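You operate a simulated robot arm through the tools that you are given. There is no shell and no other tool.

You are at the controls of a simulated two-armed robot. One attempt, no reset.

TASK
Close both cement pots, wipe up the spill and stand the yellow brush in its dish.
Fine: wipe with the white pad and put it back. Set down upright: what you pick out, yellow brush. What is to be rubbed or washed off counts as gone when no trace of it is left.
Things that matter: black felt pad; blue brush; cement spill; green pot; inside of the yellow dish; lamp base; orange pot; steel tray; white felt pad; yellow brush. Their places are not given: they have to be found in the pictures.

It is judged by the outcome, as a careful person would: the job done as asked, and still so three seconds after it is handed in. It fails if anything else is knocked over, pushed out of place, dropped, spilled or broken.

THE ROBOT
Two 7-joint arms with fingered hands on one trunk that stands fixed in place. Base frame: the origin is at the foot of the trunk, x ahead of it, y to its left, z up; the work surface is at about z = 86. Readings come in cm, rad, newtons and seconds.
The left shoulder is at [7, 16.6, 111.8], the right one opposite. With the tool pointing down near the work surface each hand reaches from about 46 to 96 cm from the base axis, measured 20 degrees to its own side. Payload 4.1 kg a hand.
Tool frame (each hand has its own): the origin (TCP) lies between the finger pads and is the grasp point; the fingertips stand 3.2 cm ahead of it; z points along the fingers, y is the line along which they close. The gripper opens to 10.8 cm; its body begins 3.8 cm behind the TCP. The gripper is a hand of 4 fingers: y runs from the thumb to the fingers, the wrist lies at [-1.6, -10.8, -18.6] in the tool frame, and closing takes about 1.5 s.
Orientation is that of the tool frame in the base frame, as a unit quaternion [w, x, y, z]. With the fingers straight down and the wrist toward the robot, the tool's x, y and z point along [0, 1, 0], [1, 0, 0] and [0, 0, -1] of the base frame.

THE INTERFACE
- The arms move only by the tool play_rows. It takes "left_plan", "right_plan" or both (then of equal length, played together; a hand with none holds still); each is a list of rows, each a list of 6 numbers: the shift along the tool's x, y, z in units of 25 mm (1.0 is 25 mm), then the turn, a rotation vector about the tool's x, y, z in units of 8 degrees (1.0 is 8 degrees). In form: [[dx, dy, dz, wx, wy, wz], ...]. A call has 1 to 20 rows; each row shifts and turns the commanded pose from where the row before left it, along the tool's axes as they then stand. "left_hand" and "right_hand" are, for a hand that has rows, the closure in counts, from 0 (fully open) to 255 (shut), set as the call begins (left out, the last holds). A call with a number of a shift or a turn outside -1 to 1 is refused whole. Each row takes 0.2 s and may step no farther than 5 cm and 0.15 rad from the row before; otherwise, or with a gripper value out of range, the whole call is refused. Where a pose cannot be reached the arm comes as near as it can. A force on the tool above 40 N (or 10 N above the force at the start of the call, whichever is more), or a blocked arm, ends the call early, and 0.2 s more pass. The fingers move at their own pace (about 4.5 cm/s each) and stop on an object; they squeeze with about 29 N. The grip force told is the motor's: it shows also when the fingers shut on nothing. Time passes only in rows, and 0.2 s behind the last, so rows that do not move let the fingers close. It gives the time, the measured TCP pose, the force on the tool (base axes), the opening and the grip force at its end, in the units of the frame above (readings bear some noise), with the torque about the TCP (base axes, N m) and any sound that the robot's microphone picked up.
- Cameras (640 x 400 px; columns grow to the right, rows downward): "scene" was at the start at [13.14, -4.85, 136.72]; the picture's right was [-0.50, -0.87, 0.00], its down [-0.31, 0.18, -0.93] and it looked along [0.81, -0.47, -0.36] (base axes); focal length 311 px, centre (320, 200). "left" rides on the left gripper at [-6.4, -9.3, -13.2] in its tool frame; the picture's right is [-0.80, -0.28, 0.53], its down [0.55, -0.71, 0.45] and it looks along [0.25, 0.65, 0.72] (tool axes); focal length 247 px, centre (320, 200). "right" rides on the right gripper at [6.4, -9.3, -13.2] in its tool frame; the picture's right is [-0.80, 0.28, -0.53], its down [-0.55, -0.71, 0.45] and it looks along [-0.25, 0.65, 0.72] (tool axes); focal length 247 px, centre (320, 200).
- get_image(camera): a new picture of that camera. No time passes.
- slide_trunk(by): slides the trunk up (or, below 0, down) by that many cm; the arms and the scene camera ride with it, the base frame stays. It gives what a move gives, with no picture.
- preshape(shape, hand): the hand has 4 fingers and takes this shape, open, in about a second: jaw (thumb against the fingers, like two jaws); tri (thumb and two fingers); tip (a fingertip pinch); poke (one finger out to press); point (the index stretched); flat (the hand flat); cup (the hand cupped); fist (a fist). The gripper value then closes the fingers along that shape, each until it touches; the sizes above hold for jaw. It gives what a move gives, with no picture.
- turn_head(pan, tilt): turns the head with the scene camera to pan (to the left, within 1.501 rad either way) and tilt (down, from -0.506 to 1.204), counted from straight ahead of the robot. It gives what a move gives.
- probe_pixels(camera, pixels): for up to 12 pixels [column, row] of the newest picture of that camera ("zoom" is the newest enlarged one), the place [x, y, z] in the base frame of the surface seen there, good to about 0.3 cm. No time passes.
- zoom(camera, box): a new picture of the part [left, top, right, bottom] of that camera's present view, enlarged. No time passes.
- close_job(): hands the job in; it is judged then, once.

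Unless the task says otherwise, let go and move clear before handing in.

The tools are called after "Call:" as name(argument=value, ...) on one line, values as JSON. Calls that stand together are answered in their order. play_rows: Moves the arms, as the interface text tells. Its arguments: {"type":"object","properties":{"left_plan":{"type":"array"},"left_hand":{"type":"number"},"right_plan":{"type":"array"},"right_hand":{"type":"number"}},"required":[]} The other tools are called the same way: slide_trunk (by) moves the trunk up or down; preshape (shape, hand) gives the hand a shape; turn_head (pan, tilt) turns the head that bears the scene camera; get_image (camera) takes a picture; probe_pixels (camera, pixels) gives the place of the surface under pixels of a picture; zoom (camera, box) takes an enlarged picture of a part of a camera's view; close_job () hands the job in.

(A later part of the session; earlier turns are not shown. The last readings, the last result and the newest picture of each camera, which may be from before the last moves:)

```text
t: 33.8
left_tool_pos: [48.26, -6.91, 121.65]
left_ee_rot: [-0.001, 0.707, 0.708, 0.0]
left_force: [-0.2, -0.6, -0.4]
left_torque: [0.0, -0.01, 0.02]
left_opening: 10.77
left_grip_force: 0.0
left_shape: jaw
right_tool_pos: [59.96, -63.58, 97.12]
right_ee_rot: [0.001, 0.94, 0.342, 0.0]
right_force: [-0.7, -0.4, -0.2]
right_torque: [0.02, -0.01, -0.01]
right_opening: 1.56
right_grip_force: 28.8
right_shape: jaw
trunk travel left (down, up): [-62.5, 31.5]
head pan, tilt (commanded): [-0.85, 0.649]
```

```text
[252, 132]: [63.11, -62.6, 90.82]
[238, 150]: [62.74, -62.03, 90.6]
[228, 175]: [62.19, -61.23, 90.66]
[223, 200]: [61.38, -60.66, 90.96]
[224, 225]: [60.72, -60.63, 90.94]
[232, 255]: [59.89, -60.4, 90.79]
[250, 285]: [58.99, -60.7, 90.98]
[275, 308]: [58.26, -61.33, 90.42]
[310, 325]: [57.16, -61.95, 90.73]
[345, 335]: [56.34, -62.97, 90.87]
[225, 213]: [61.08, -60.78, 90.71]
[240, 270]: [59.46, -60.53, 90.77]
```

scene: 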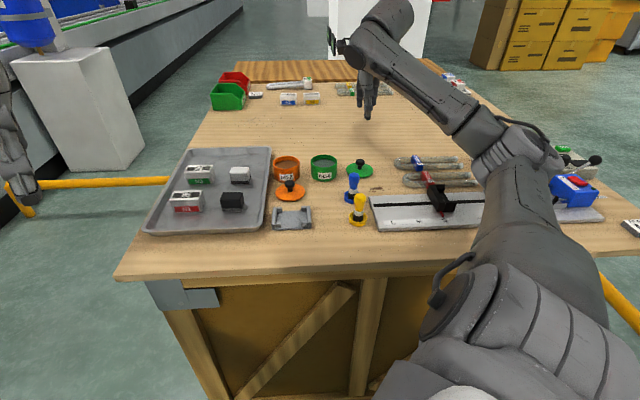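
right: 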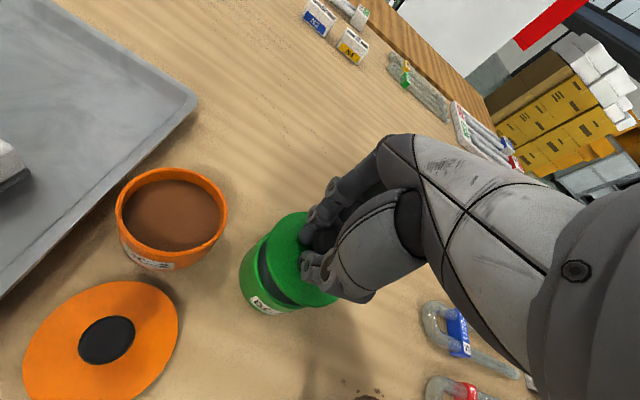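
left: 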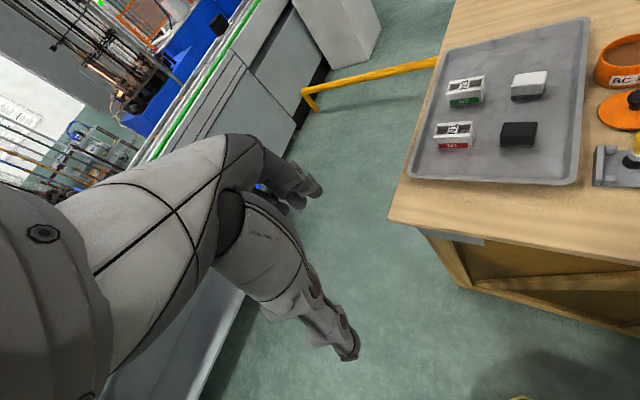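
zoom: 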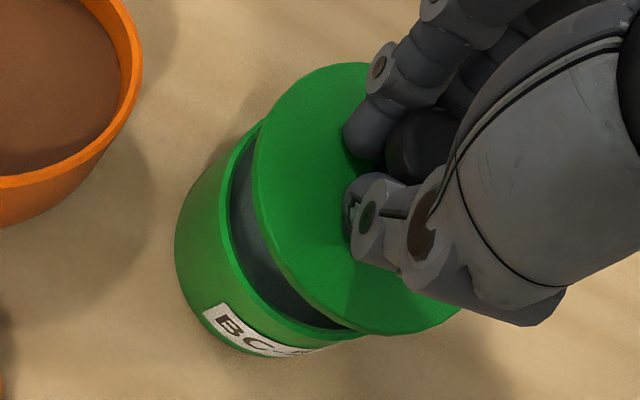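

Fits from the right camera: lid centre ≈(59.86,-63.95) and pot centre ≈(59.82,-64.05), aligned to 0.1 cm. I lower to z≈95.2 first.

Call:
play_rows(right_plan=[[0, 0.02, 0.3, 0, 0, 0], [0, 0, 0.3, 0, 0, 0], [0, 0, 0.16, 0, 0, 0], [0, 0, 0, 0, 0, 0]])

Call:
play_rows(right_plan=[[0, 0, 0.06, 0, 0, 0], [0, 0, 0, 0, 0, 0]])

Call:
play_rows(right_plan=[[0, 0, 0.06, 0, 0, 0], [0, 0, 0, 0, 0, 0]])

Call:
zoom(camera="scene", box=[304, 145, 344, 185])

Call:
zoom(camera="right", box=[220, 190, 360, 330])

```text
t: 34.8
left_tool_pos: [48.1, -7.01, 121.49]
left_ee_rot: [-0.001, 0.707, 0.708, 0.001]
left_force: [0.6, 0.3, 0.1]
left_torque: [0.0, 0.01, 0.0]
left_opening: 10.74
left_grip_force: 0.1
left_shape: jaw
right_tool_pos: [59.77, -63.43, 95.09]
right_ee_rot: [-0.001, 0.94, 0.342, 0.0]
right_force: [-0.3, -0.2, 0.2]
right_torque: [0.0, -0.02, 0.02]
right_opening: 1.54
right_grip_force: 29.2
right_shape: jaw
trunk travel left (down, up): [-62.5, 31.5]
head pan, tilt (commanded): [-0.85, 0.649]
```

```text
t: 35.4
left_tool_pos: [48.11, -6.91, 121.51]
left_ee_rot: [0.0, 0.707, 0.707, 0.0]
left_force: [-0.1, -0.7, -0.5]
left_torque: [0.0, -0.02, 0.04]
left_opening: 10.76
left_grip_force: 0.0
left_shape: jaw
right_tool_pos: [59.69, -63.52, 95.04]
right_ee_rot: [0.0, 0.94, 0.342, 0.0]
right_force: [0.2, -1.0, -0.7]
right_torque: [0.0, 0.01, 0.01]
right_opening: 1.54
right_grip_force: 29.0
right_shape: jaw
trunk travel left (down, up): [-62.5, 31.5]
head pan, tilt (commanded): [-0.85, 0.649]
```

```text
t: 36.0
left_tool_pos: [47.96, -6.98, 121.67]
left_ee_rot: [0.001, 0.707, 0.707, 0.0]
left_force: [0.6, 0.2, 0.2]
left_torque: [0.03, 0.04, 0.01]
left_opening: 10.73
left_grip_force: 0.0
left_shape: jaw
right_tool_pos: [59.72, -63.59, 95.21]
right_ee_rot: [0.002, 0.94, 0.341, 0.0]
right_force: [1.0, 0.5, -0.3]
right_torque: [0.02, -0.04, -0.01]
right_opening: 1.53
right_grip_force: 28.9
right_shape: jaw
trunk travel left (down, up): [-62.5, 31.5]
head pan, tilt (commanded): [-0.85, 0.649]
```

```text
10.00 times, centred on (324, 165) of scene
```

zoom: 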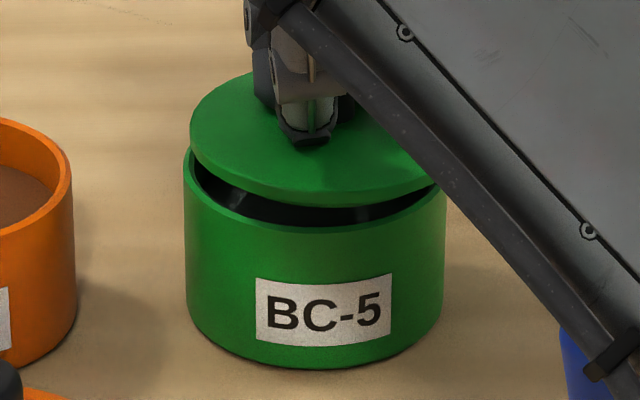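

```text
2.86 times, centred on (290, 260) of right
```

zoom: 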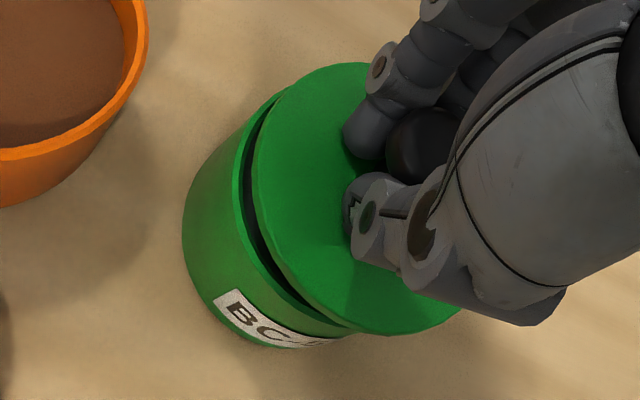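

No contact force yet, but the readings barely changed. I look more closely at the gap.

Call:
play_rows(right_plan=[[0, 0, 0, 0, 0, 0], [0, 0, 0, 0, 0, 0]])

Call:
zoom(camera="scene", box=[308, 152, 340, 177])

Call:
probe_pixels(camera="zoom", pixels=[[120, 110], [150, 150], [200, 175], [260, 190], [320, 195], [380, 190], [440, 170], [320, 270], [110, 180], [180, 230], [400, 265], [460, 240]])

```text
t: 36.6
left_tool_pos: [47.95, -6.85, 121.65]
left_ee_rot: [0.001, 0.706, 0.708, 0.0]
left_force: [0.6, 0.1, 0.0]
left_torque: [0.0, 0.02, 0.02]
left_opening: 10.76
left_grip_force: 0.1
left_shape: jaw
right_tool_pos: [59.73, -63.62, 95.21]
right_ee_rot: [0.002, 0.94, 0.342, 0.0]
right_force: [0.1, -0.4, 0.7]
right_torque: [0.02, 0.02, -0.01]
right_opening: 1.56
right_grip_force: 29.4
right_shape: jaw
trunk travel left (down, up): [-62.5, 31.5]
head pan, tilt (commanded): [-0.85, 0.649]
```

```text
16.00 times, centred on (324, 164) of scene
```

zoom: 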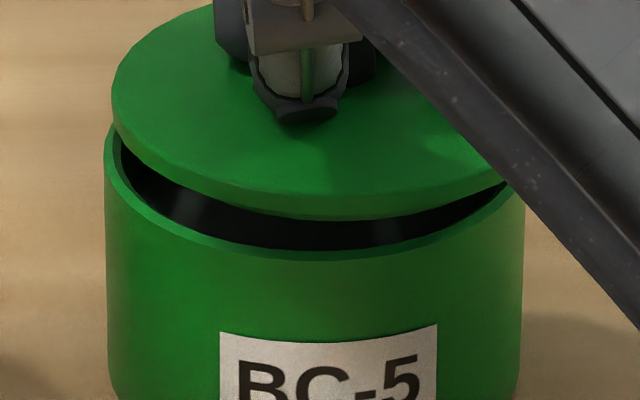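

```text
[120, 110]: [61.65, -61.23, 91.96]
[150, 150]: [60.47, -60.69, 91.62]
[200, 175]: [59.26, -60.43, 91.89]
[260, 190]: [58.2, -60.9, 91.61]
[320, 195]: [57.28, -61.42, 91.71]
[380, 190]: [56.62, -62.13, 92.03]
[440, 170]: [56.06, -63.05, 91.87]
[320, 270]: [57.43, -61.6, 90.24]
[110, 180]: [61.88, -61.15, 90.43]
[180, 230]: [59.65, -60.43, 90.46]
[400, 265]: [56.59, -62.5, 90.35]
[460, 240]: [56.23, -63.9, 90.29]
```

The lid's top is at z≈91.8 and still ~1 cm above the rim; the arm stopped descending without force, as if near a joint limit. I look at the whole arm.

Call:
get_image(camera="scene")

Call:
get_image(camera="right")

Call:
get_image(camera="left")

```text
taken
```

scene: 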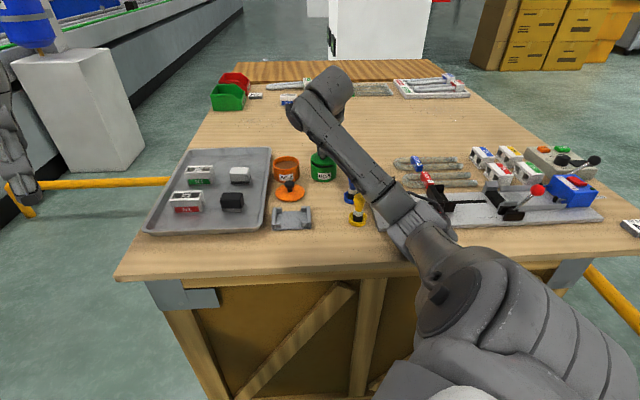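

```text
taken
```

right: 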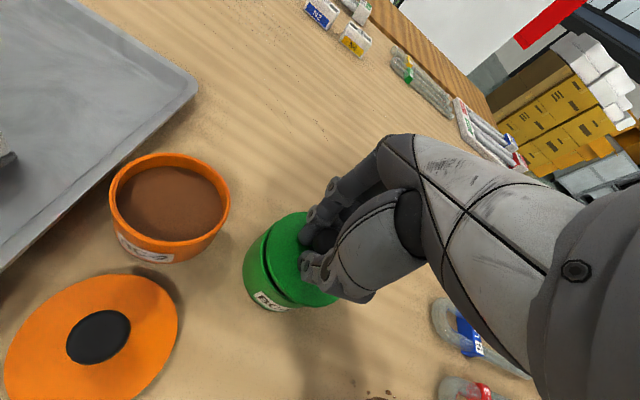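

```text
taken
```

left: 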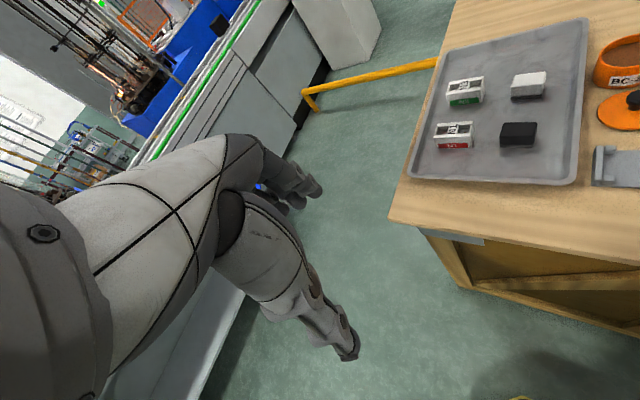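

The elbow hangs low over the plate side of the table. I probe its height and the yellow brush's state.

Call:
probe_pixels(camera="scene", pixels=[[335, 130], [355, 155], [375, 185], [390, 205], [405, 225], [415, 240], [425, 250], [440, 240], [440, 280], [420, 215], [450, 210], [400, 245]])

Call:
zoom(camera="scene", box=[320, 150, 480, 280])

```text
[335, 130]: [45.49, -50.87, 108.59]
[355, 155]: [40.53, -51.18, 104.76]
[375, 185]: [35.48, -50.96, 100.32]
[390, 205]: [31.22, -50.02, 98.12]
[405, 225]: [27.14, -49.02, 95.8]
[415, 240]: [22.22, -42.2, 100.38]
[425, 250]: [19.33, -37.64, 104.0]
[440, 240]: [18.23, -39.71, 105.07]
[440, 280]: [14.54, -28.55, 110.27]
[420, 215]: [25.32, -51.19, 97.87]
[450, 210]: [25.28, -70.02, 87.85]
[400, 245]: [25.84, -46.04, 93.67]
```

```text
3.08 times, centred on (400, 215) of scene
```

zoom: 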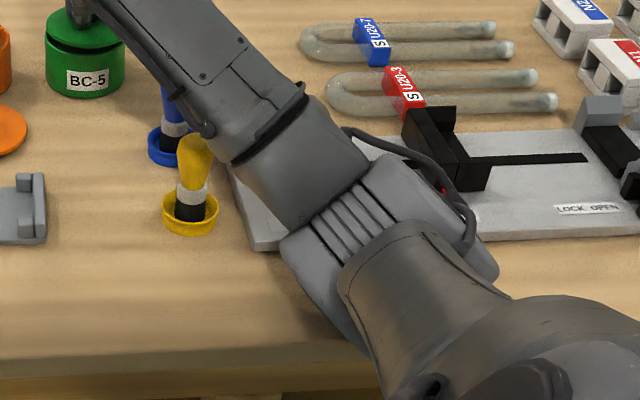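

The elbow's top is only at z≈96, so its underside is at about the table height and it blocks further descent. I raise the trunk by 20 cm, which lifts everything straight up, so that the elbow clears the table.

Call:
slide_trunk(by=20)

Call:
get_image(camera="scene")

Call:
get_image(camera="right")

```text
t: 38.8
left_tool_pos: [48.13, -7.05, 141.62]
left_ee_rot: [0.0, 0.706, 0.708, 0.0]
left_force: [0.1, -0.5, -0.6]
left_torque: [0.01, 0.0, 0.01]
left_opening: 10.75
left_grip_force: 0.1
left_shape: jaw
right_tool_pos: [59.82, -63.54, 114.89]
right_ee_rot: [0.0, 0.94, 0.342, 0.0]
right_force: [0.1, 0.8, -0.7]
right_torque: [0.01, -0.02, 0.03]
right_opening: 1.5
right_grip_force: 28.9
right_shape: jaw
trunk travel left (down, up): [-82.5, 11.5]
head pan, tilt (commanded): [-0.85, 0.649]
```

```text
taken
```

scene: 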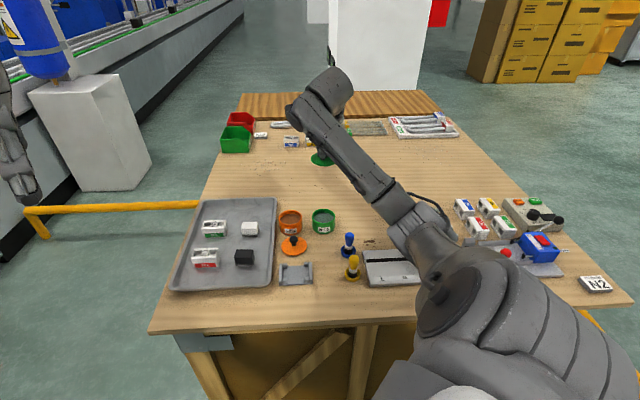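

```text
taken
```

right: 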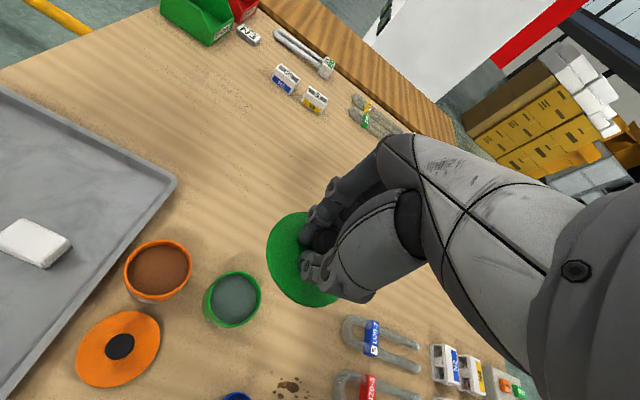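

The trunk is up; the hand now at z 114.9 and all objects look in place. I check the brushes and plate more closely before continuing.

Call:
zoom(camera="scene", box=[270, 195, 430, 295])

```text
4.00 times, centred on (350, 245) of scene
```

zoom: 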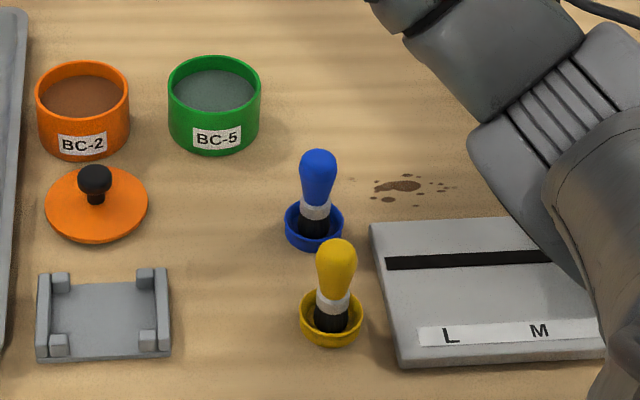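

Everything is intact. I lower the lid again to z≈97 above the green pot and re-check.

Call:
play_rows(right_plan=[[0, 0, 0.6, 0, 0, 0], [0, 0, 0.9, 0, 0, 0], [0, 0, 0.95, 0, 0, 0], [0, 0, 0.95, 0, 0, 0], [0, 0, 0.95, 0, 0, 0], [0, 0, 0.95, 0, 0, 0], [0, 0, 0.95, 0, 0, 0], [0, 0, 0.9, 0, 0, 0], [0, 0, 0, 0, 0, 0], [0, 0, 0, 0, 0, 0]])

Call:
get_image(camera="scene")

Call:
get_image(camera="right")

Call:
zoom(camera="right", box=[220, 190, 360, 330])

```text
t: 41.0
left_tool_pos: [48.2, -6.95, 141.6]
left_ee_rot: [0.0, 0.707, 0.708, 0.0]
left_force: [-0.7, 1.3, 1.0]
left_torque: [0.0, -0.02, -0.02]
left_opening: 10.74
left_grip_force: 0.1
left_shape: jaw
right_tool_pos: [59.8, -63.55, 96.87]
right_ee_rot: [0.0, 0.94, 0.342, -0.001]
right_force: [-0.2, 0.5, -0.6]
right_torque: [-0.02, -0.02, 0.0]
right_opening: 1.54
right_grip_force: 29.0
right_shape: jaw
trunk travel left (down, up): [-82.5, 11.5]
head pan, tilt (commanded): [-0.85, 0.649]
```

```text
taken
```

scene: 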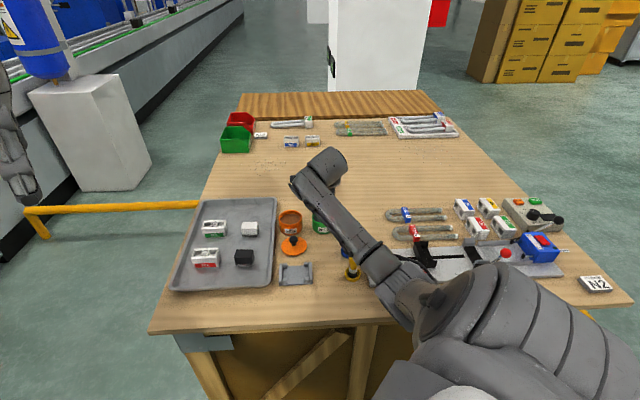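

```text
taken
```

right: 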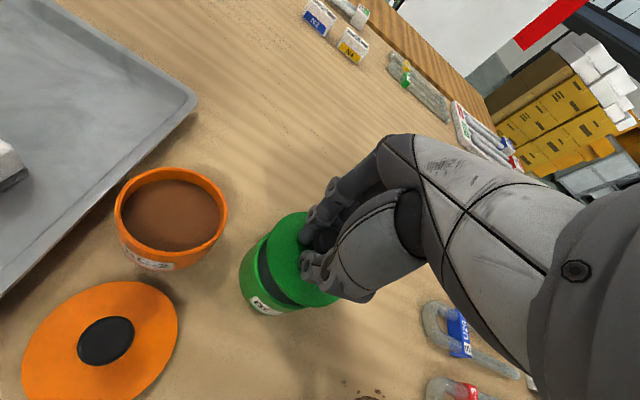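

```text
2.86 times, centred on (290, 260) of right
```

zoom: 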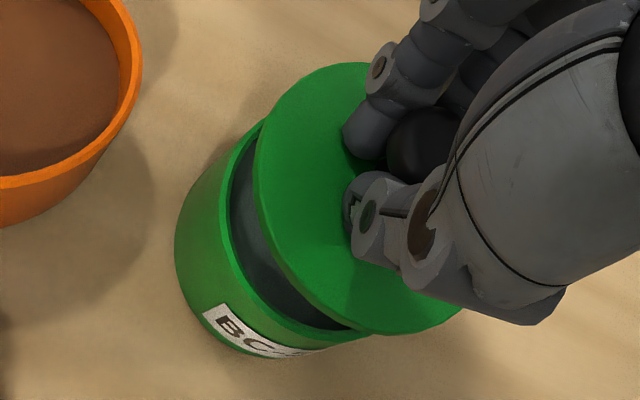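

Elbow check and lid/rim fit again by probing.

Call:
probe_pixels(camera="zoom", pixels=[[262, 170], [268, 125], [300, 85], [335, 72], [262, 210], [280, 260], [310, 300], [350, 322], [390, 328], [430, 318], [360, 70]])

Call:
probe_pixels(camera="zoom", pixels=[[252, 132], [238, 150], [228, 175], [223, 200], [224, 225], [232, 255], [250, 285], [275, 308], [310, 325], [345, 335], [225, 213], [240, 270]])

Call:
probe_pixels(camera="scene", pixels=[[340, 200], [355, 225], [370, 250], [385, 275], [395, 290], [405, 305], [415, 320], [390, 300], [400, 315]])

```text
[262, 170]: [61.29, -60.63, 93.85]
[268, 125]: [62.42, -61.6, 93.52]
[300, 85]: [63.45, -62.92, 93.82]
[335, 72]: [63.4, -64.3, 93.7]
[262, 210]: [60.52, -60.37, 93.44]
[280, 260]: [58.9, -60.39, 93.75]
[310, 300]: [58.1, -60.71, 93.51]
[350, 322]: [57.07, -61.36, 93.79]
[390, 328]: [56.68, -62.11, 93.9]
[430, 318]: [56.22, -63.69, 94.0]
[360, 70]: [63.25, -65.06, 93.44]
```

```text
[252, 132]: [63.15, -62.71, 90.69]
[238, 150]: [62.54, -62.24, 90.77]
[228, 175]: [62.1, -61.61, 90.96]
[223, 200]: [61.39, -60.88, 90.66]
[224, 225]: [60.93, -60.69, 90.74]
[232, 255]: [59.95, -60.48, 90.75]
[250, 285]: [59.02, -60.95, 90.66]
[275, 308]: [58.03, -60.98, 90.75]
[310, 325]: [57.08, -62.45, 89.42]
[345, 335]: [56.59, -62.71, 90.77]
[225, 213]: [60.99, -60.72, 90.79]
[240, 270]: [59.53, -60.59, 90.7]
```

```text
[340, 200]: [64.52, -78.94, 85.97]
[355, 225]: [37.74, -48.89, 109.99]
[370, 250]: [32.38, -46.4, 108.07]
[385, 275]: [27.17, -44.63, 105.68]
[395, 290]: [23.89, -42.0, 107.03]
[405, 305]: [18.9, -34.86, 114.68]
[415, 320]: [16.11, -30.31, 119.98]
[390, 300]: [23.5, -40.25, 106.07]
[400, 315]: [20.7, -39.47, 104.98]
```

Elbow now clears (top z≈106), and the lid/pot centres agree within 0.1 cm. I lower in steps until contact.

Call:
play_rows(right_plan=[[0, 0.02, 0.3, 0, 0, 0], [0, 0, 0.3, 0, 0, 0], [0, 0, 0.1, 0, 0, 0], [0, 0, 0, 0, 0, 0]])

Call:
play_rows(right_plan=[[0, 0, 0.1, 0, 0, 0], [0, 0, 0, 0, 0, 0]])

Call:
play_rows(right_plan=[[0, 0, 0.1, 0, 0, 0], [0, 0, 0, 0, 0, 0]])

Call:
zoom(camera="right", box=[220, 190, 360, 330])

Call:
zoom(camera="scene", box=[300, 195, 344, 240])

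```text
t: 42.0
left_tool_pos: [48.21, -6.85, 141.59]
left_ee_rot: [0.0, 0.707, 0.707, -0.001]
left_force: [0.2, 0.0, -0.7]
left_torque: [0.04, 0.03, 0.03]
left_opening: 10.74
left_grip_force: 0.1
left_shape: jaw
right_tool_pos: [59.76, -63.47, 95.19]
right_ee_rot: [0.001, 0.94, 0.342, 0.0]
right_force: [0.4, -0.3, 0.0]
right_torque: [-0.03, 0.01, 0.01]
right_opening: 1.51
right_grip_force: 29.6
right_shape: jaw
trunk travel left (down, up): [-82.5, 11.5]
head pan, tilt (commanded): [-0.85, 0.649]
```

```text
t: 42.6
left_tool_pos: [48.15, -7.03, 141.59]
left_ee_rot: [-0.001, 0.707, 0.707, 0.0]
left_force: [0.1, 0.3, 0.2]
left_torque: [0.0, 0.02, 0.04]
left_opening: 10.74
left_grip_force: 0.0
left_shape: jaw
right_tool_pos: [59.83, -63.7, 94.95]
right_ee_rot: [0.001, 0.94, 0.342, 0.001]
right_force: [0.3, -0.5, 0.2]
right_torque: [-0.02, -0.03, 0.01]
right_opening: 1.51
right_grip_force: 28.9
right_shape: jaw
trunk travel left (down, up): [-82.5, 11.5]
head pan, tilt (commanded): [-0.85, 0.649]
```

```text
t: 43.2
left_tool_pos: [48.08, -6.91, 141.57]
left_ee_rot: [0.0, 0.706, 0.708, -0.001]
left_force: [0.5, 0.7, 0.7]
left_torque: [0.02, 0.0, 0.03]
left_opening: 10.77
left_grip_force: 0.0
left_shape: jaw
right_tool_pos: [59.9, -63.49, 94.89]
right_ee_rot: [0.001, 0.94, 0.342, 0.0]
right_force: [0.0, -0.7, 6.1]
right_torque: [-0.26, -0.03, 0.07]
right_opening: 1.59
right_grip_force: 28.8
right_shape: jaw
trunk travel left (down, up): [-82.5, 11.5]
head pan, tilt (commanded): [-0.85, 0.649]
```

```text
2.86 times, centred on (290, 260) of right
```

zoom: 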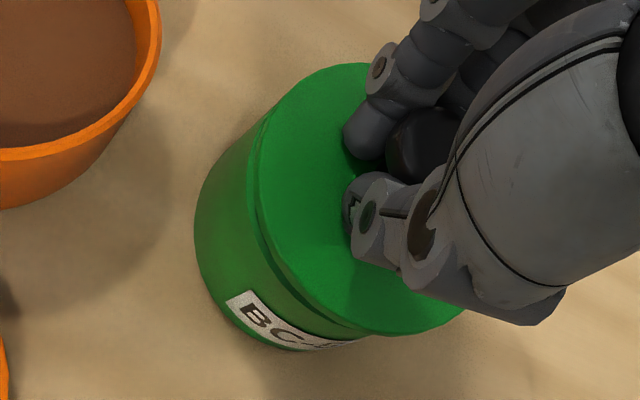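

```text
8.89 times, centred on (322, 218) of scene
```

zoom: 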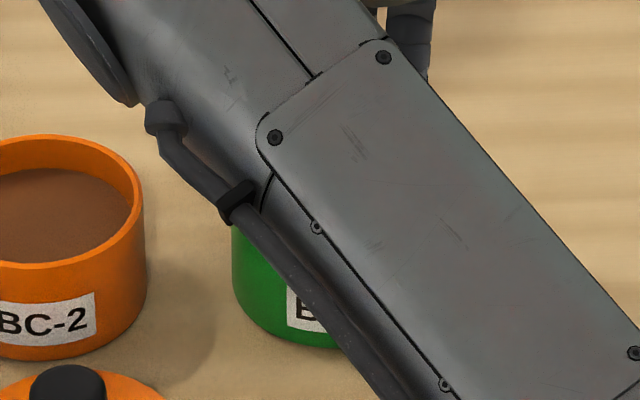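

Contact begins at z≈94.9 with 6 N and a torque indicating contact on the −y side. I probe the lid's height around to see whether it is seated or tilted.

Call:
zoom(camera="right", box=[240, 200, 320, 300])

Call:
probe_pixels(camera="zoom", pixels=[[262, 200], [270, 150], [300, 90], [340, 50], [400, 40], [270, 250], [300, 300], [340, 340], [400, 370], [230, 200], [235, 250], [260, 310]])

```text
4.00 times, centred on (280, 250) of right
```

zoom: 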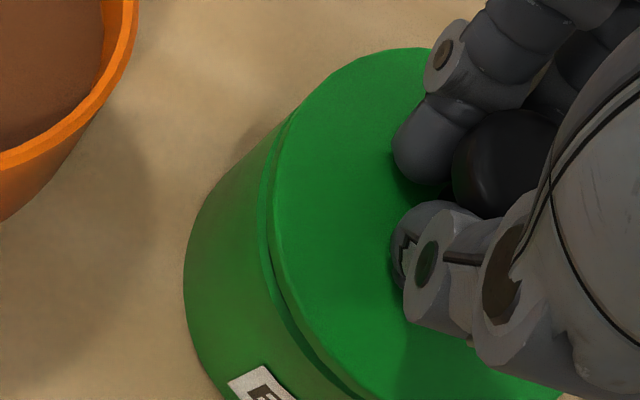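

```text
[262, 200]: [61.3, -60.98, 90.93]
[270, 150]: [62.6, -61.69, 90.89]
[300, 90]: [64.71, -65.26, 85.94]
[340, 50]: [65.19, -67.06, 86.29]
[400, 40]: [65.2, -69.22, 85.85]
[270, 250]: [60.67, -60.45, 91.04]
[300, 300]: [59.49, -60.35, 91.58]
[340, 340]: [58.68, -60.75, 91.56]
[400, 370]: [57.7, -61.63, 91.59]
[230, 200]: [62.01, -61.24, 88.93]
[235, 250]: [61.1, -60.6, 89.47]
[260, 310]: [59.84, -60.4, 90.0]
```

The lid top reads about 91.6 at the near side while the far side seems already resting on the rim (lid slightly tilted), so the plug appears inside. I press down gently a bit more.

Call:
play_rows(right_plan=[[0, 0, 0.06, 0, 0, 0], [0, 0, 0, 0, 0, 0]])

Call:
zoom(camera="right", box=[240, 200, 320, 300])

Call:
probe_pixels(camera="zoom", pixels=[[300, 300], [340, 340], [400, 370], [310, 200], [330, 130], [370, 80], [320, 260], [350, 200]])

```text
t: 43.8
left_tool_pos: [48.19, -6.77, 141.64]
left_ee_rot: [0.0, 0.706, 0.708, -0.001]
left_force: [-0.5, -0.3, -0.2]
left_torque: [0.03, -0.01, -0.02]
left_opening: 10.76
left_grip_force: 0.1
left_shape: jaw
right_tool_pos: [59.8, -63.46, 94.63]
right_ee_rot: [0.0, 0.94, 0.342, 0.0]
right_force: [1.9, 0.8, 10.1]
right_torque: [-0.4, -0.1, 0.01]
right_opening: 1.61
right_grip_force: 28.9
right_shape: jaw
trunk travel left (down, up): [-82.5, 11.5]
head pan, tilt (commanded): [-0.85, 0.649]
```

```text
4.00 times, centred on (280, 250) of right
```

zoom: 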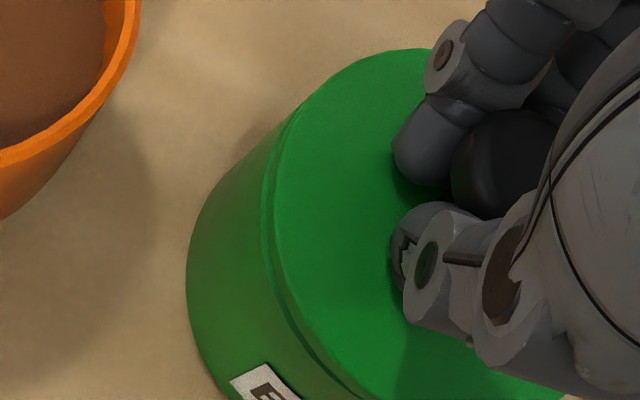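

```text
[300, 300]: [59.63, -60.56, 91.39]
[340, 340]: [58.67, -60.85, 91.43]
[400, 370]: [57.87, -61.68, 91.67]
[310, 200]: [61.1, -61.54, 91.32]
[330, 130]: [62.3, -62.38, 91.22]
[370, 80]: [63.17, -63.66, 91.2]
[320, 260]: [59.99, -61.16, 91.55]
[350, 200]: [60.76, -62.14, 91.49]
```

The lid top is now ~91.3, lower than possible unless the plug is inside the rim, so it is seating. I ease off slightly and release.

Call:
play_rows(right_plan=[[0, 0, -0.03, 0, 0, 0], [0, 0, 0, 0, 0, 0]])

Call:
play_rows(right_plan=[[0, 0, 0, 0, 0, 0], [0, 0, 0, 0, 0, 0], [0, 0, 0, 0, 0, 0], [0, 0, 0, 0, 0, 0], [0, 0, 0, 0, 0, 0], [0, 0, 0, 0, 0, 0]], right_hand=110)

Call:
zoom(camera="right", box=[220, 180, 360, 320])

```text
t: 44.4
left_tool_pos: [48.05, -6.9, 141.62]
left_ee_rot: [0.001, 0.707, 0.707, 0.0]
left_force: [-0.2, -0.4, -0.5]
left_torque: [0.03, -0.02, -0.03]
left_opening: 10.77
left_grip_force: 0.0
left_shape: jaw
right_tool_pos: [59.8, -63.57, 94.75]
right_ee_rot: [0.0, 0.94, 0.341, -0.001]
right_force: [2.1, -0.2, 8.6]
right_torque: [-0.34, -0.1, 0.02]
right_opening: 1.63
right_grip_force: 29.5
right_shape: jaw
trunk travel left (down, up): [-82.5, 11.5]
head pan, tilt (commanded): [-0.85, 0.649]
```

```text
t: 45.8
left_tool_pos: [48.01, -6.91, 141.6]
left_ee_rot: [0.0, 0.706, 0.708, -0.001]
left_force: [-0.5, 0.4, -0.4]
left_torque: [-0.01, 0.01, -0.02]
left_opening: 10.78
left_grip_force: 0.1
left_shape: jaw
right_tool_pos: [59.7, -63.42, 94.75]
right_ee_rot: [0.0, 0.94, 0.342, 0.0]
right_force: [-0.2, 2.3, 4.4]
right_torque: [-0.1, -0.01, 0.01]
right_opening: 6.02
right_grip_force: 0.0
right_shape: jaw
trunk travel left (down, up): [-82.5, 11.5]
head pan, tilt (commanded): [-0.85, 0.649]
```

```text
2.86 times, centred on (290, 250) of right
```

zoom: 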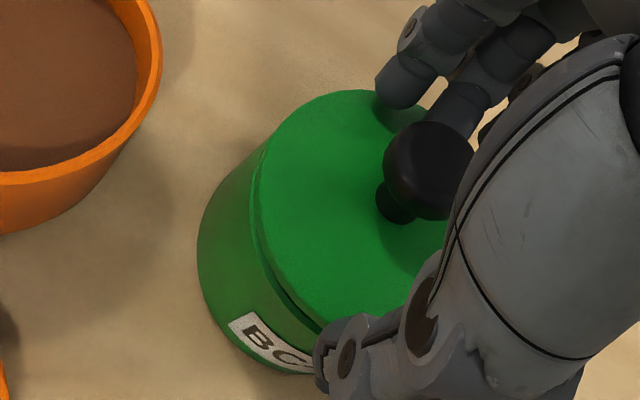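

Released; a small residual contact force (4 N) suggests a fingertip rests on the lid. I raise straight up gently.

Call:
play_rows(right_plan=[[0, 0, -0.2, 0, 0, 0], [0, 0, -0.4, 0, 0, 0], [0, 0, -0.8, 0, 0, 0], [0, 0, -1, 0, 0, 0], [0, 0, -1, 0, 0, 0], [0, 0, -1, 0, 0, 0], [0, 0, 0, 0, 0, 0]])

Call:
get_image(camera="scene")

Call:
get_image(camera="right")

Call:
zoom(camera="right", box=[180, 180, 320, 320])

```text
t: 47.4
left_tool_pos: [48.21, -6.98, 141.56]
left_ee_rot: [0.0, 0.707, 0.708, 0.0]
left_force: [0.6, -1.0, -0.2]
left_torque: [-0.01, -0.03, 0.01]
left_opening: 10.75
left_grip_force: 0.2
left_shape: jaw
right_tool_pos: [59.63, -63.56, 105.75]
right_ee_rot: [-0.001, 0.94, 0.343, -0.002]
right_force: [0.8, -0.8, -0.2]
right_torque: [0.0, 0.0, -0.02]
right_opening: 6.16
right_grip_force: 0.1
right_shape: jaw
trunk travel left (down, up): [-82.5, 11.5]
head pan, tilt (commanded): [-0.85, 0.649]
```

```text
taken
```

scene: 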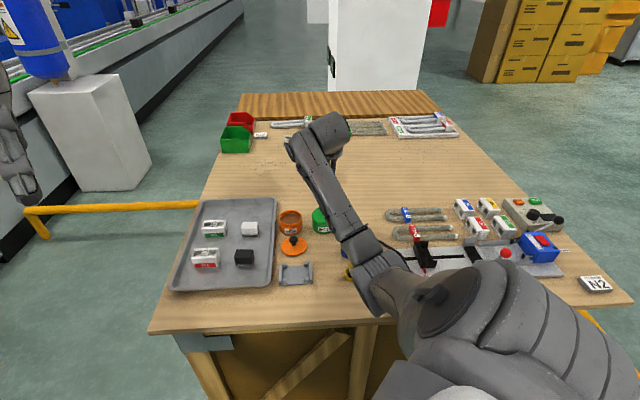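

```text
taken
```

right: 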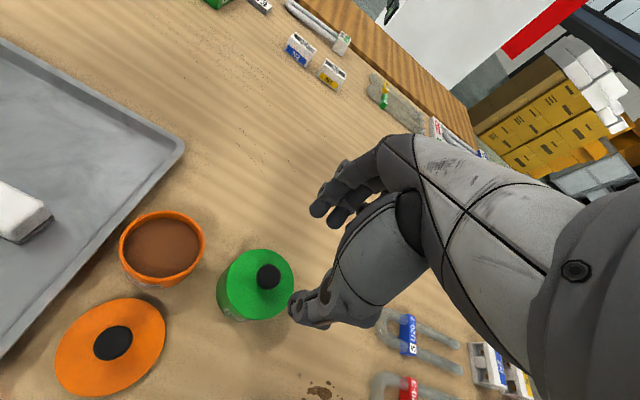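

```text
2.86 times, centred on (250, 250) of right
```

zoom: 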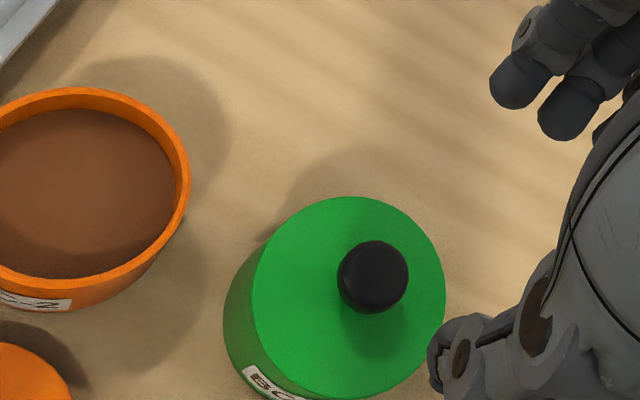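

The lid sits on the green pot. I probe its top for levelness.

Call:
probe_pixels(camera="zoom", pixels=[[262, 300], [290, 230], [350, 205], [410, 225], [435, 270], [435, 330], [400, 375], [350, 390], [300, 380], [270, 350], [300, 300], [240, 300]])

```text
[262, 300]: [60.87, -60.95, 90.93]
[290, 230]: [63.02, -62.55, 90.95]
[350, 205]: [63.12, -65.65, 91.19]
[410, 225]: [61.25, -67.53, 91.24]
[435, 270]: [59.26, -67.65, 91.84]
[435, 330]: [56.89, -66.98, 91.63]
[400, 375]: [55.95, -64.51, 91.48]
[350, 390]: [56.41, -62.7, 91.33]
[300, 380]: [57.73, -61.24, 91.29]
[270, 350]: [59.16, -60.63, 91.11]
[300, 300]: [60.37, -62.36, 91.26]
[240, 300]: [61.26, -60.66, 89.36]
```

The probes hint that the lid is higher (≈91.7) on the −l/right side than on the left (≈90.95), i.e. not fully seated. I move the arm aside for a clear scene view.

Call:
play_rows(right_plan=[[-0.8, 0, -0.5, 0, 0, 0], [-0.9, 0, -0.5, 0, 0, 0], [-0.9, 0, -0.5, 0, 0, 0], [-0.9, 0, -0.5, 0, 0, 0], [-0.9, 0, 0, 0, 0, 0], [-0.9, 0, 0, 0, 0, 0], [0, 0, 0, 0, 0, 0]])

Call:
get_image(camera="scene")

Call:
zoom(camera="scene", box=[304, 200, 344, 240])

Call:
get_image(camera="right")

```text
t: 49.0
left_tool_pos: [48.23, -6.94, 141.5]
left_ee_rot: [-0.001, 0.706, 0.708, 0.0]
left_force: [0.4, 0.1, 0.0]
left_torque: [0.02, 0.02, -0.01]
left_opening: 10.75
left_grip_force: 0.0
left_shape: jaw
right_tool_pos: [49.67, -72.24, 110.56]
right_ee_rot: [0.0, 0.939, 0.343, -0.001]
right_force: [-0.4, -0.4, -0.3]
right_torque: [0.02, 0.02, -0.02]
right_opening: 6.14
right_grip_force: 0.1
right_shape: jaw
trunk travel left (down, up): [-82.5, 11.5]
head pan, tilt (commanded): [-0.85, 0.649]
```

```text
taken
```

scene: 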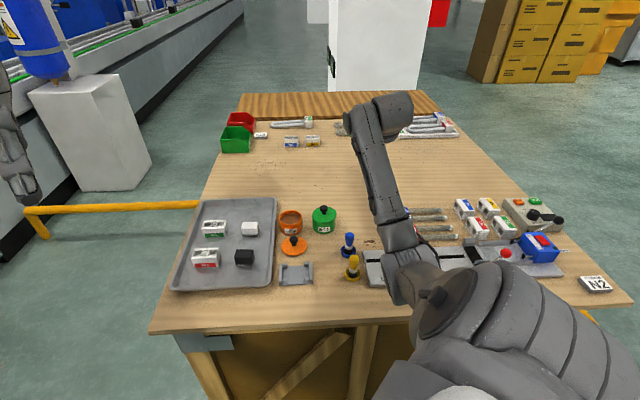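

```text
10.00 times, centred on (324, 220) of scene
```

zoom: 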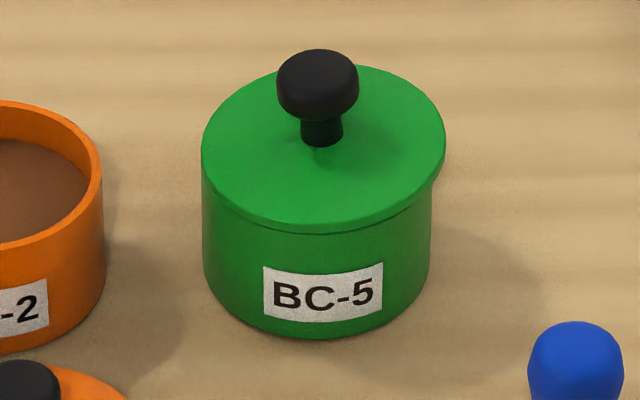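

```text
taken
```

right: 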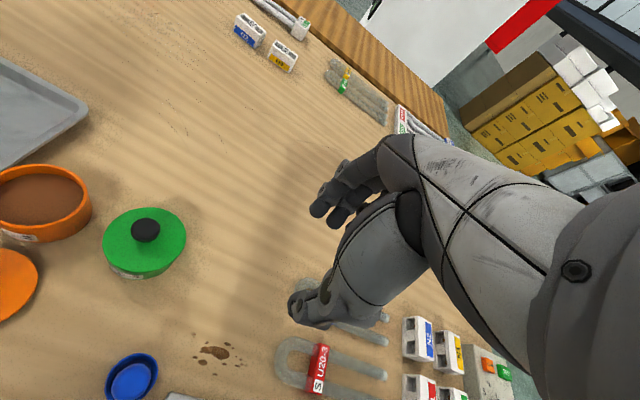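

The lid is tilted: its right side rides on the rim (overhang at col 445 vs pot edge 431), so it must shift left by ~0.2–0.3 cm. I measure the knob and the lid for a re-grasp.

Call:
zoom(camera="scene", box=[308, 202, 340, 222])

Call:
probe_pixels(camera="zoom", pixels=[[315, 110], [315, 90], [315, 70], [280, 90], [350, 90], [315, 140], [315, 200], [130, 230], [150, 190], [200, 300], [320, 330], [440, 300]])

Call:
zoom(camera="scene", box=[304, 200, 344, 240])

Call:
probe_pixels(camera="zoom", pixels=[[210, 155], [225, 195], [270, 220], [320, 226], [370, 215], [410, 190], [435, 160], [440, 130], [415, 95], [380, 75], [230, 100], [260, 80]])

Call:
probe_pixels(camera="zoom", pixels=[[210, 230], [230, 255], [270, 260], [320, 255], [370, 250], [410, 230], [425, 215], [240, 300], [320, 325], [400, 300]])

```text
16.00 times, centred on (324, 212) of scene
```

zoom: 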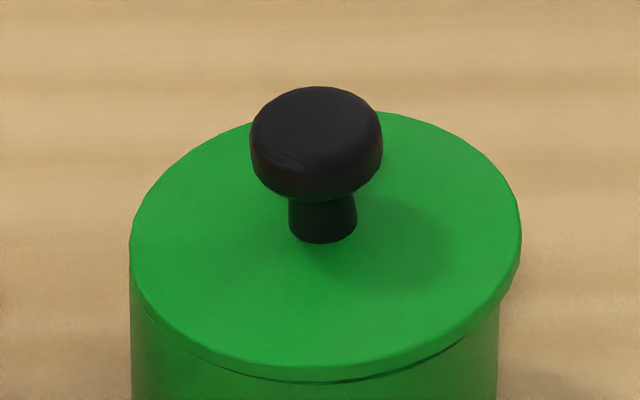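

```text
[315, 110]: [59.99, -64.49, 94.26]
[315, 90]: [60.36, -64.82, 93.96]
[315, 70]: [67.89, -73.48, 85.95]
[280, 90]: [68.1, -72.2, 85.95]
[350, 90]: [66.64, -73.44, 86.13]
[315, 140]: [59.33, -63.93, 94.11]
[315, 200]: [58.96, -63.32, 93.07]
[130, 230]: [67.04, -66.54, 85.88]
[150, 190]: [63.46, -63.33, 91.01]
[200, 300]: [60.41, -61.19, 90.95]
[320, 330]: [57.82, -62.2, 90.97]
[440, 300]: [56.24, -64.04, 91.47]
```

```text
10.00 times, centred on (324, 220) of scene
```

zoom: 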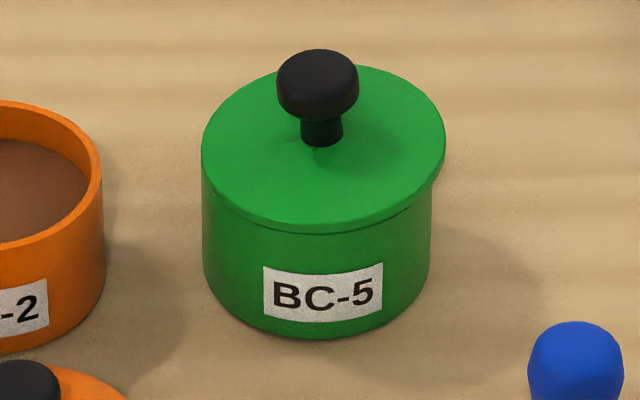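

```text
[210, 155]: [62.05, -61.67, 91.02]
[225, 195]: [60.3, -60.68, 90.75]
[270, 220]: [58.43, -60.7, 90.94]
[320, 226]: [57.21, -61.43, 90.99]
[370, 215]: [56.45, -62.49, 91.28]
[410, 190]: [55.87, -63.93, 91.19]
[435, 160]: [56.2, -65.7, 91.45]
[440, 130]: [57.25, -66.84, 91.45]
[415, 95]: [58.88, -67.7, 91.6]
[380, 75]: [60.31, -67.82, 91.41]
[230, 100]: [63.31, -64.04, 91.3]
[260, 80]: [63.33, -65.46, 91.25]
```

```text
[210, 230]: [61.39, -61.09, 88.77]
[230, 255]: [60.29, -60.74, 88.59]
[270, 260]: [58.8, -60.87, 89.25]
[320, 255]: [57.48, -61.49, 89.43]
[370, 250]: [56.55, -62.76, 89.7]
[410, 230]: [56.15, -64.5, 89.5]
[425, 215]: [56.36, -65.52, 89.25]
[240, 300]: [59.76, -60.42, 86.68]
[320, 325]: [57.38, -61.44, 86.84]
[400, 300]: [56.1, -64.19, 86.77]
```

The high side of the lid is toward −y (back right), so it needs roughly +0.3 cm in y. I return above the knob (about (59.65,-64.1)) for a re-grasp.

Call:
play_rows(right_plan=[[0.7, 0, 0, 0, 0, 0], [0.9, 0, 0, 0, 0, 0], [0.9, -0.02, 0, 0, 0, 0], [0.9, -0.02, 0, 0, 0, 0], [0.9, 0, 0, 0, 0, 0], [0.836, 0, 0, 0, 0, 0], [0, 0, 1, 0, 0, 0], [0, 0, 1, 0, 0, 0], [0, 0, 1, 0, 0, 0], [0, 0, 1, 0, 0, 0], [0, 0, 0, 0, 0, 0], [0, 0, 0, 0, 0, 0]], right_hand=100)

Call:
zoom(camera="right", box=[220, 180, 400, 340])

Call:
zoom(camera="scene", box=[290, 180, 360, 245])

```text
t: 51.6
left_tool_pos: [48.17, -7.0, 141.51]
left_ee_rot: [0.0, 0.706, 0.708, 0.0]
left_force: [0.4, 0.3, 0.5]
left_torque: [0.01, 0.01, 0.02]
left_opening: 10.78
left_grip_force: 0.1
left_shape: jaw
right_tool_pos: [59.52, -63.81, 100.36]
right_ee_rot: [0.0, 0.94, 0.342, 0.0]
right_force: [-0.4, -0.3, 0.4]
right_torque: [-0.01, -0.03, -0.01]
right_opening: 6.54
right_grip_force: 0.1
right_shape: jaw
trunk travel left (down, up): [-82.5, 11.5]
head pan, tilt (commanded): [-0.85, 0.649]
```

```text
2.50 times, centred on (310, 260) of right
```

zoom: 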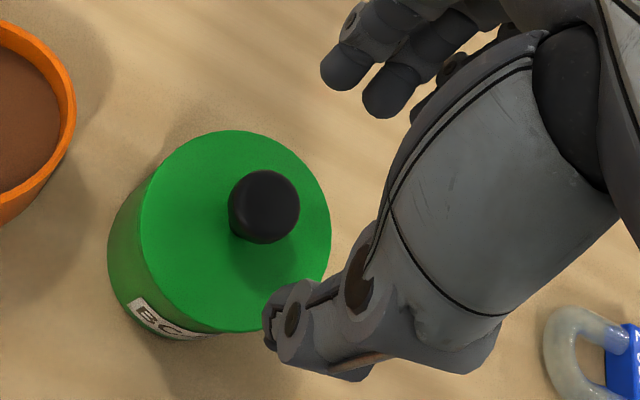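

```text
6.15 times, centred on (325, 212) of scene
```

zoom: 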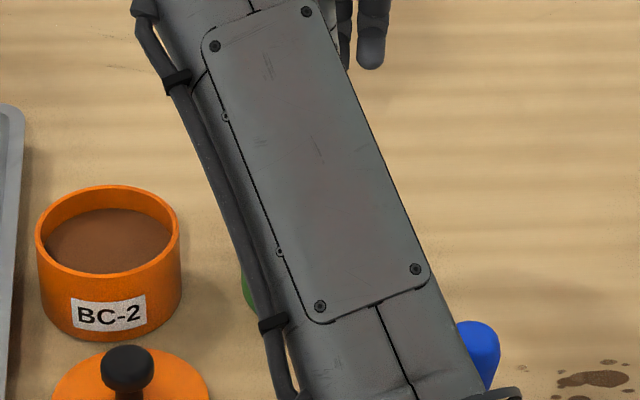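

The right camera shows the knob centred ahead of the thumb. I descend to z≈95.2 and check.

Call:
play_rows(right_plan=[[0, 0, 0.7, 0, 0, 0], [0, 0, 0.7, 0, 0, 0], [0, 0, 0.66, 0, 0, 0], [0, 0, 0, 0, 0, 0]])

Call:
zoom(camera="right", box=[220, 180, 400, 340])

Call:
probe_pixels(camera="zoom", pixels=[[310, 170], [330, 170], [350, 160], [330, 190], [310, 200], [270, 230], [200, 230], [230, 150], [280, 120], [260, 300]])

```text
t: 52.6
left_tool_pos: [48.18, -7.05, 141.56]
left_ee_rot: [0.0, 0.706, 0.708, 0.0]
left_force: [0.0, 0.3, -0.5]
left_torque: [0.0, -0.02, -0.02]
left_opening: 10.75
left_grip_force: 0.2
left_shape: jaw
right_tool_pos: [59.45, -63.86, 95.46]
right_ee_rot: [0.0, 0.94, 0.342, 0.0]
right_force: [-1.1, -0.2, -0.5]
right_torque: [-0.02, -0.03, -0.01]
right_opening: 6.54
right_grip_force: 0.2
right_shape: jaw
trunk travel left (down, up): [-82.5, 11.5]
head pan, tilt (commanded): [-0.85, 0.649]
```

```text
2.50 times, centred on (310, 260) of right
```

zoom: 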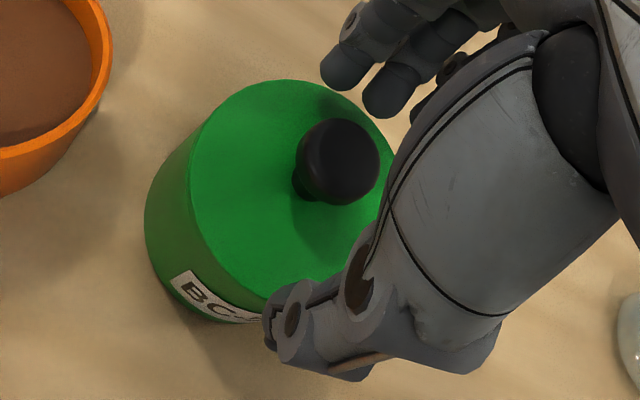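

```text
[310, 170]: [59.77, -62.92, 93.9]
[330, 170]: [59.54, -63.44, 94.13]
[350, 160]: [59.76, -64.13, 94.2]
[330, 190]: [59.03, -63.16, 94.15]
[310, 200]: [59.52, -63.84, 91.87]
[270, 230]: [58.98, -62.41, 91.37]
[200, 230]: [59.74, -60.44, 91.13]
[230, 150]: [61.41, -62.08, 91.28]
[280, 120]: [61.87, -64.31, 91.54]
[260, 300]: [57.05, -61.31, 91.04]
```

The hand is placed around the knob's head. I close to re-grasp it.

Call:
play_rows(right_plan=[[0, 0, 0, 0, 0, 0], [0, 0, 0, 0, 0, 0], [0, 0, 0, 0, 0, 0], [0, 0, 0, 0, 0, 0], [0, 0, 0, 0, 0, 0], [0, 0, 0, 0, 0, 0], [0, 0, 0, 0, 0, 0], [0, 0, 0, 0, 0, 0]], right_hand=255)

Call:
zoom(camera="right", box=[220, 180, 400, 340])

Call:
probe_pixels(camera="zoom", pixels=[[205, 200], [215, 240], [230, 270], [260, 300], [300, 315], [220, 150], [240, 115], [270, 95], [300, 90], [260, 200], [350, 310]])

```text
t: 54.4
left_tool_pos: [48.19, -6.99, 141.57]
left_ee_rot: [0.0, 0.707, 0.707, -0.001]
left_force: [-0.2, 0.2, -0.8]
left_torque: [0.01, 0.03, 0.01]
left_opening: 10.77
left_grip_force: 0.0
left_shape: jaw
right_tool_pos: [59.35, -63.74, 95.41]
right_ee_rot: [0.0, 0.94, 0.342, 0.0]
right_force: [-0.1, 0.2, 0.6]
right_torque: [0.01, 0.0, -0.02]
right_opening: 1.89
right_grip_force: 29.0
right_shape: jaw
trunk travel left (down, up): [-82.5, 11.5]
head pan, tilt (commanded): [-0.85, 0.649]
```

```text
2.50 times, centred on (310, 260) of right
```

zoom: 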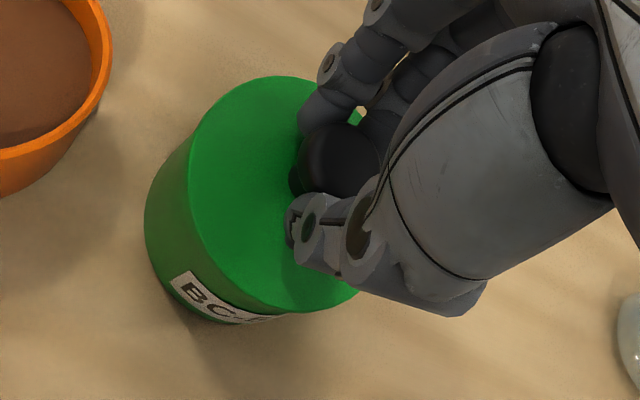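

```text
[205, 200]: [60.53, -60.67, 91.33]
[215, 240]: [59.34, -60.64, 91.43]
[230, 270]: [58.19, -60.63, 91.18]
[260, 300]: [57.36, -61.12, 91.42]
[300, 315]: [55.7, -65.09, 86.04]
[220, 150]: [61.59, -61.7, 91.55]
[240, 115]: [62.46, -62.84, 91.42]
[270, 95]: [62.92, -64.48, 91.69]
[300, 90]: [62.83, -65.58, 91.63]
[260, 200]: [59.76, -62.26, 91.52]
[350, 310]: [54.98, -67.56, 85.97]
```

Re-grasped, with the lid nearly level. I lift 0.3 cm, shift +0.3 cm in base y, and press down gently, using torque as feedback.

Call:
play_rows(right_plan=[[0, 0, -0.14, 0, 0, 0], [0.077, -0.092, 0, 0, 0, 0], [0, 0, 0.14, 0, 0, 0], [0, 0, 0, 0, 0, 0]])

Call:
play_rows(right_plan=[[0, 0, 0.08, 0, 0, 0], [0, 0, 0, 0, 0, 0]])

Call:
play_rows(right_plan=[[0, 0, 0.08, 0, 0, 0], [0, 0, 0, 0, 0, 0]])

Call:
zoom(camera="right", box=[220, 180, 400, 340])

```text
t: 55.4
left_tool_pos: [48.08, -6.96, 141.46]
left_ee_rot: [-0.001, 0.707, 0.708, 0.0]
left_force: [-0.9, 1.0, 0.3]
left_torque: [0.06, -0.01, 0.02]
left_opening: 10.76
left_grip_force: 0.1
left_shape: jaw
right_tool_pos: [59.38, -63.62, 95.54]
right_ee_rot: [0.001, 0.94, 0.342, 0.001]
right_force: [1.6, -0.7, 4.1]
right_torque: [-0.01, 0.03, -0.01]
right_opening: 1.96
right_grip_force: 29.4
right_shape: jaw
trunk travel left (down, up): [-82.5, 11.5]
head pan, tilt (commanded): [-0.85, 0.649]
```

```text
t: 56.0
left_tool_pos: [48.11, -6.88, 141.59]
left_ee_rot: [0.001, 0.706, 0.708, 0.0]
left_force: [-0.1, -0.2, 0.1]
left_torque: [0.0, -0.01, -0.01]
left_opening: 10.77
left_grip_force: 0.1
left_shape: jaw
right_tool_pos: [59.37, -63.51, 95.49]
right_ee_rot: [0.0, 0.94, 0.342, 0.0]
right_force: [0.5, -3.1, 9.3]
right_torque: [-0.04, 0.0, 0.03]
right_opening: 2.01
right_grip_force: 29.2
right_shape: jaw
trunk travel left (down, up): [-82.5, 11.5]
head pan, tilt (commanded): [-0.85, 0.649]
```

```text
t: 56.6
left_tool_pos: [48.01, -6.91, 141.63]
left_ee_rot: [0.001, 0.706, 0.708, -0.001]
left_force: [0.0, -0.6, 0.2]
left_torque: [-0.02, -0.02, -0.01]
left_opening: 10.78
left_grip_force: 0.1
left_shape: jaw
right_tool_pos: [59.29, -63.44, 95.27]
right_ee_rot: [0.0, 0.94, 0.342, 0.0]
right_force: [0.5, -4.4, 13.5]
right_torque: [-0.08, 0.02, 0.06]
right_opening: 2.13
right_grip_force: 29.7
right_shape: jaw
trunk travel left (down, up): [-82.5, 11.5]
head pan, tilt (commanded): [-0.85, 0.649]
```

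```text
2.50 times, centred on (310, 260) of right
```

zoom: 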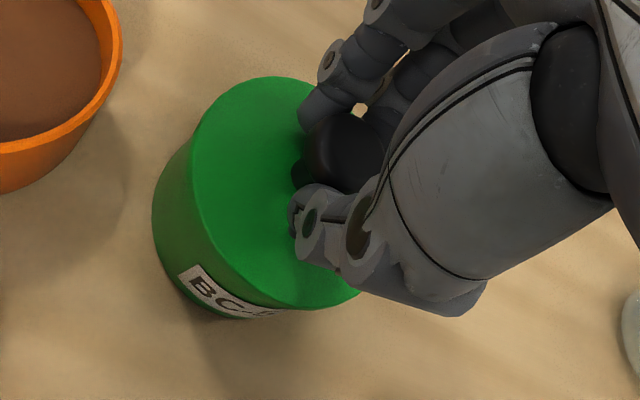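

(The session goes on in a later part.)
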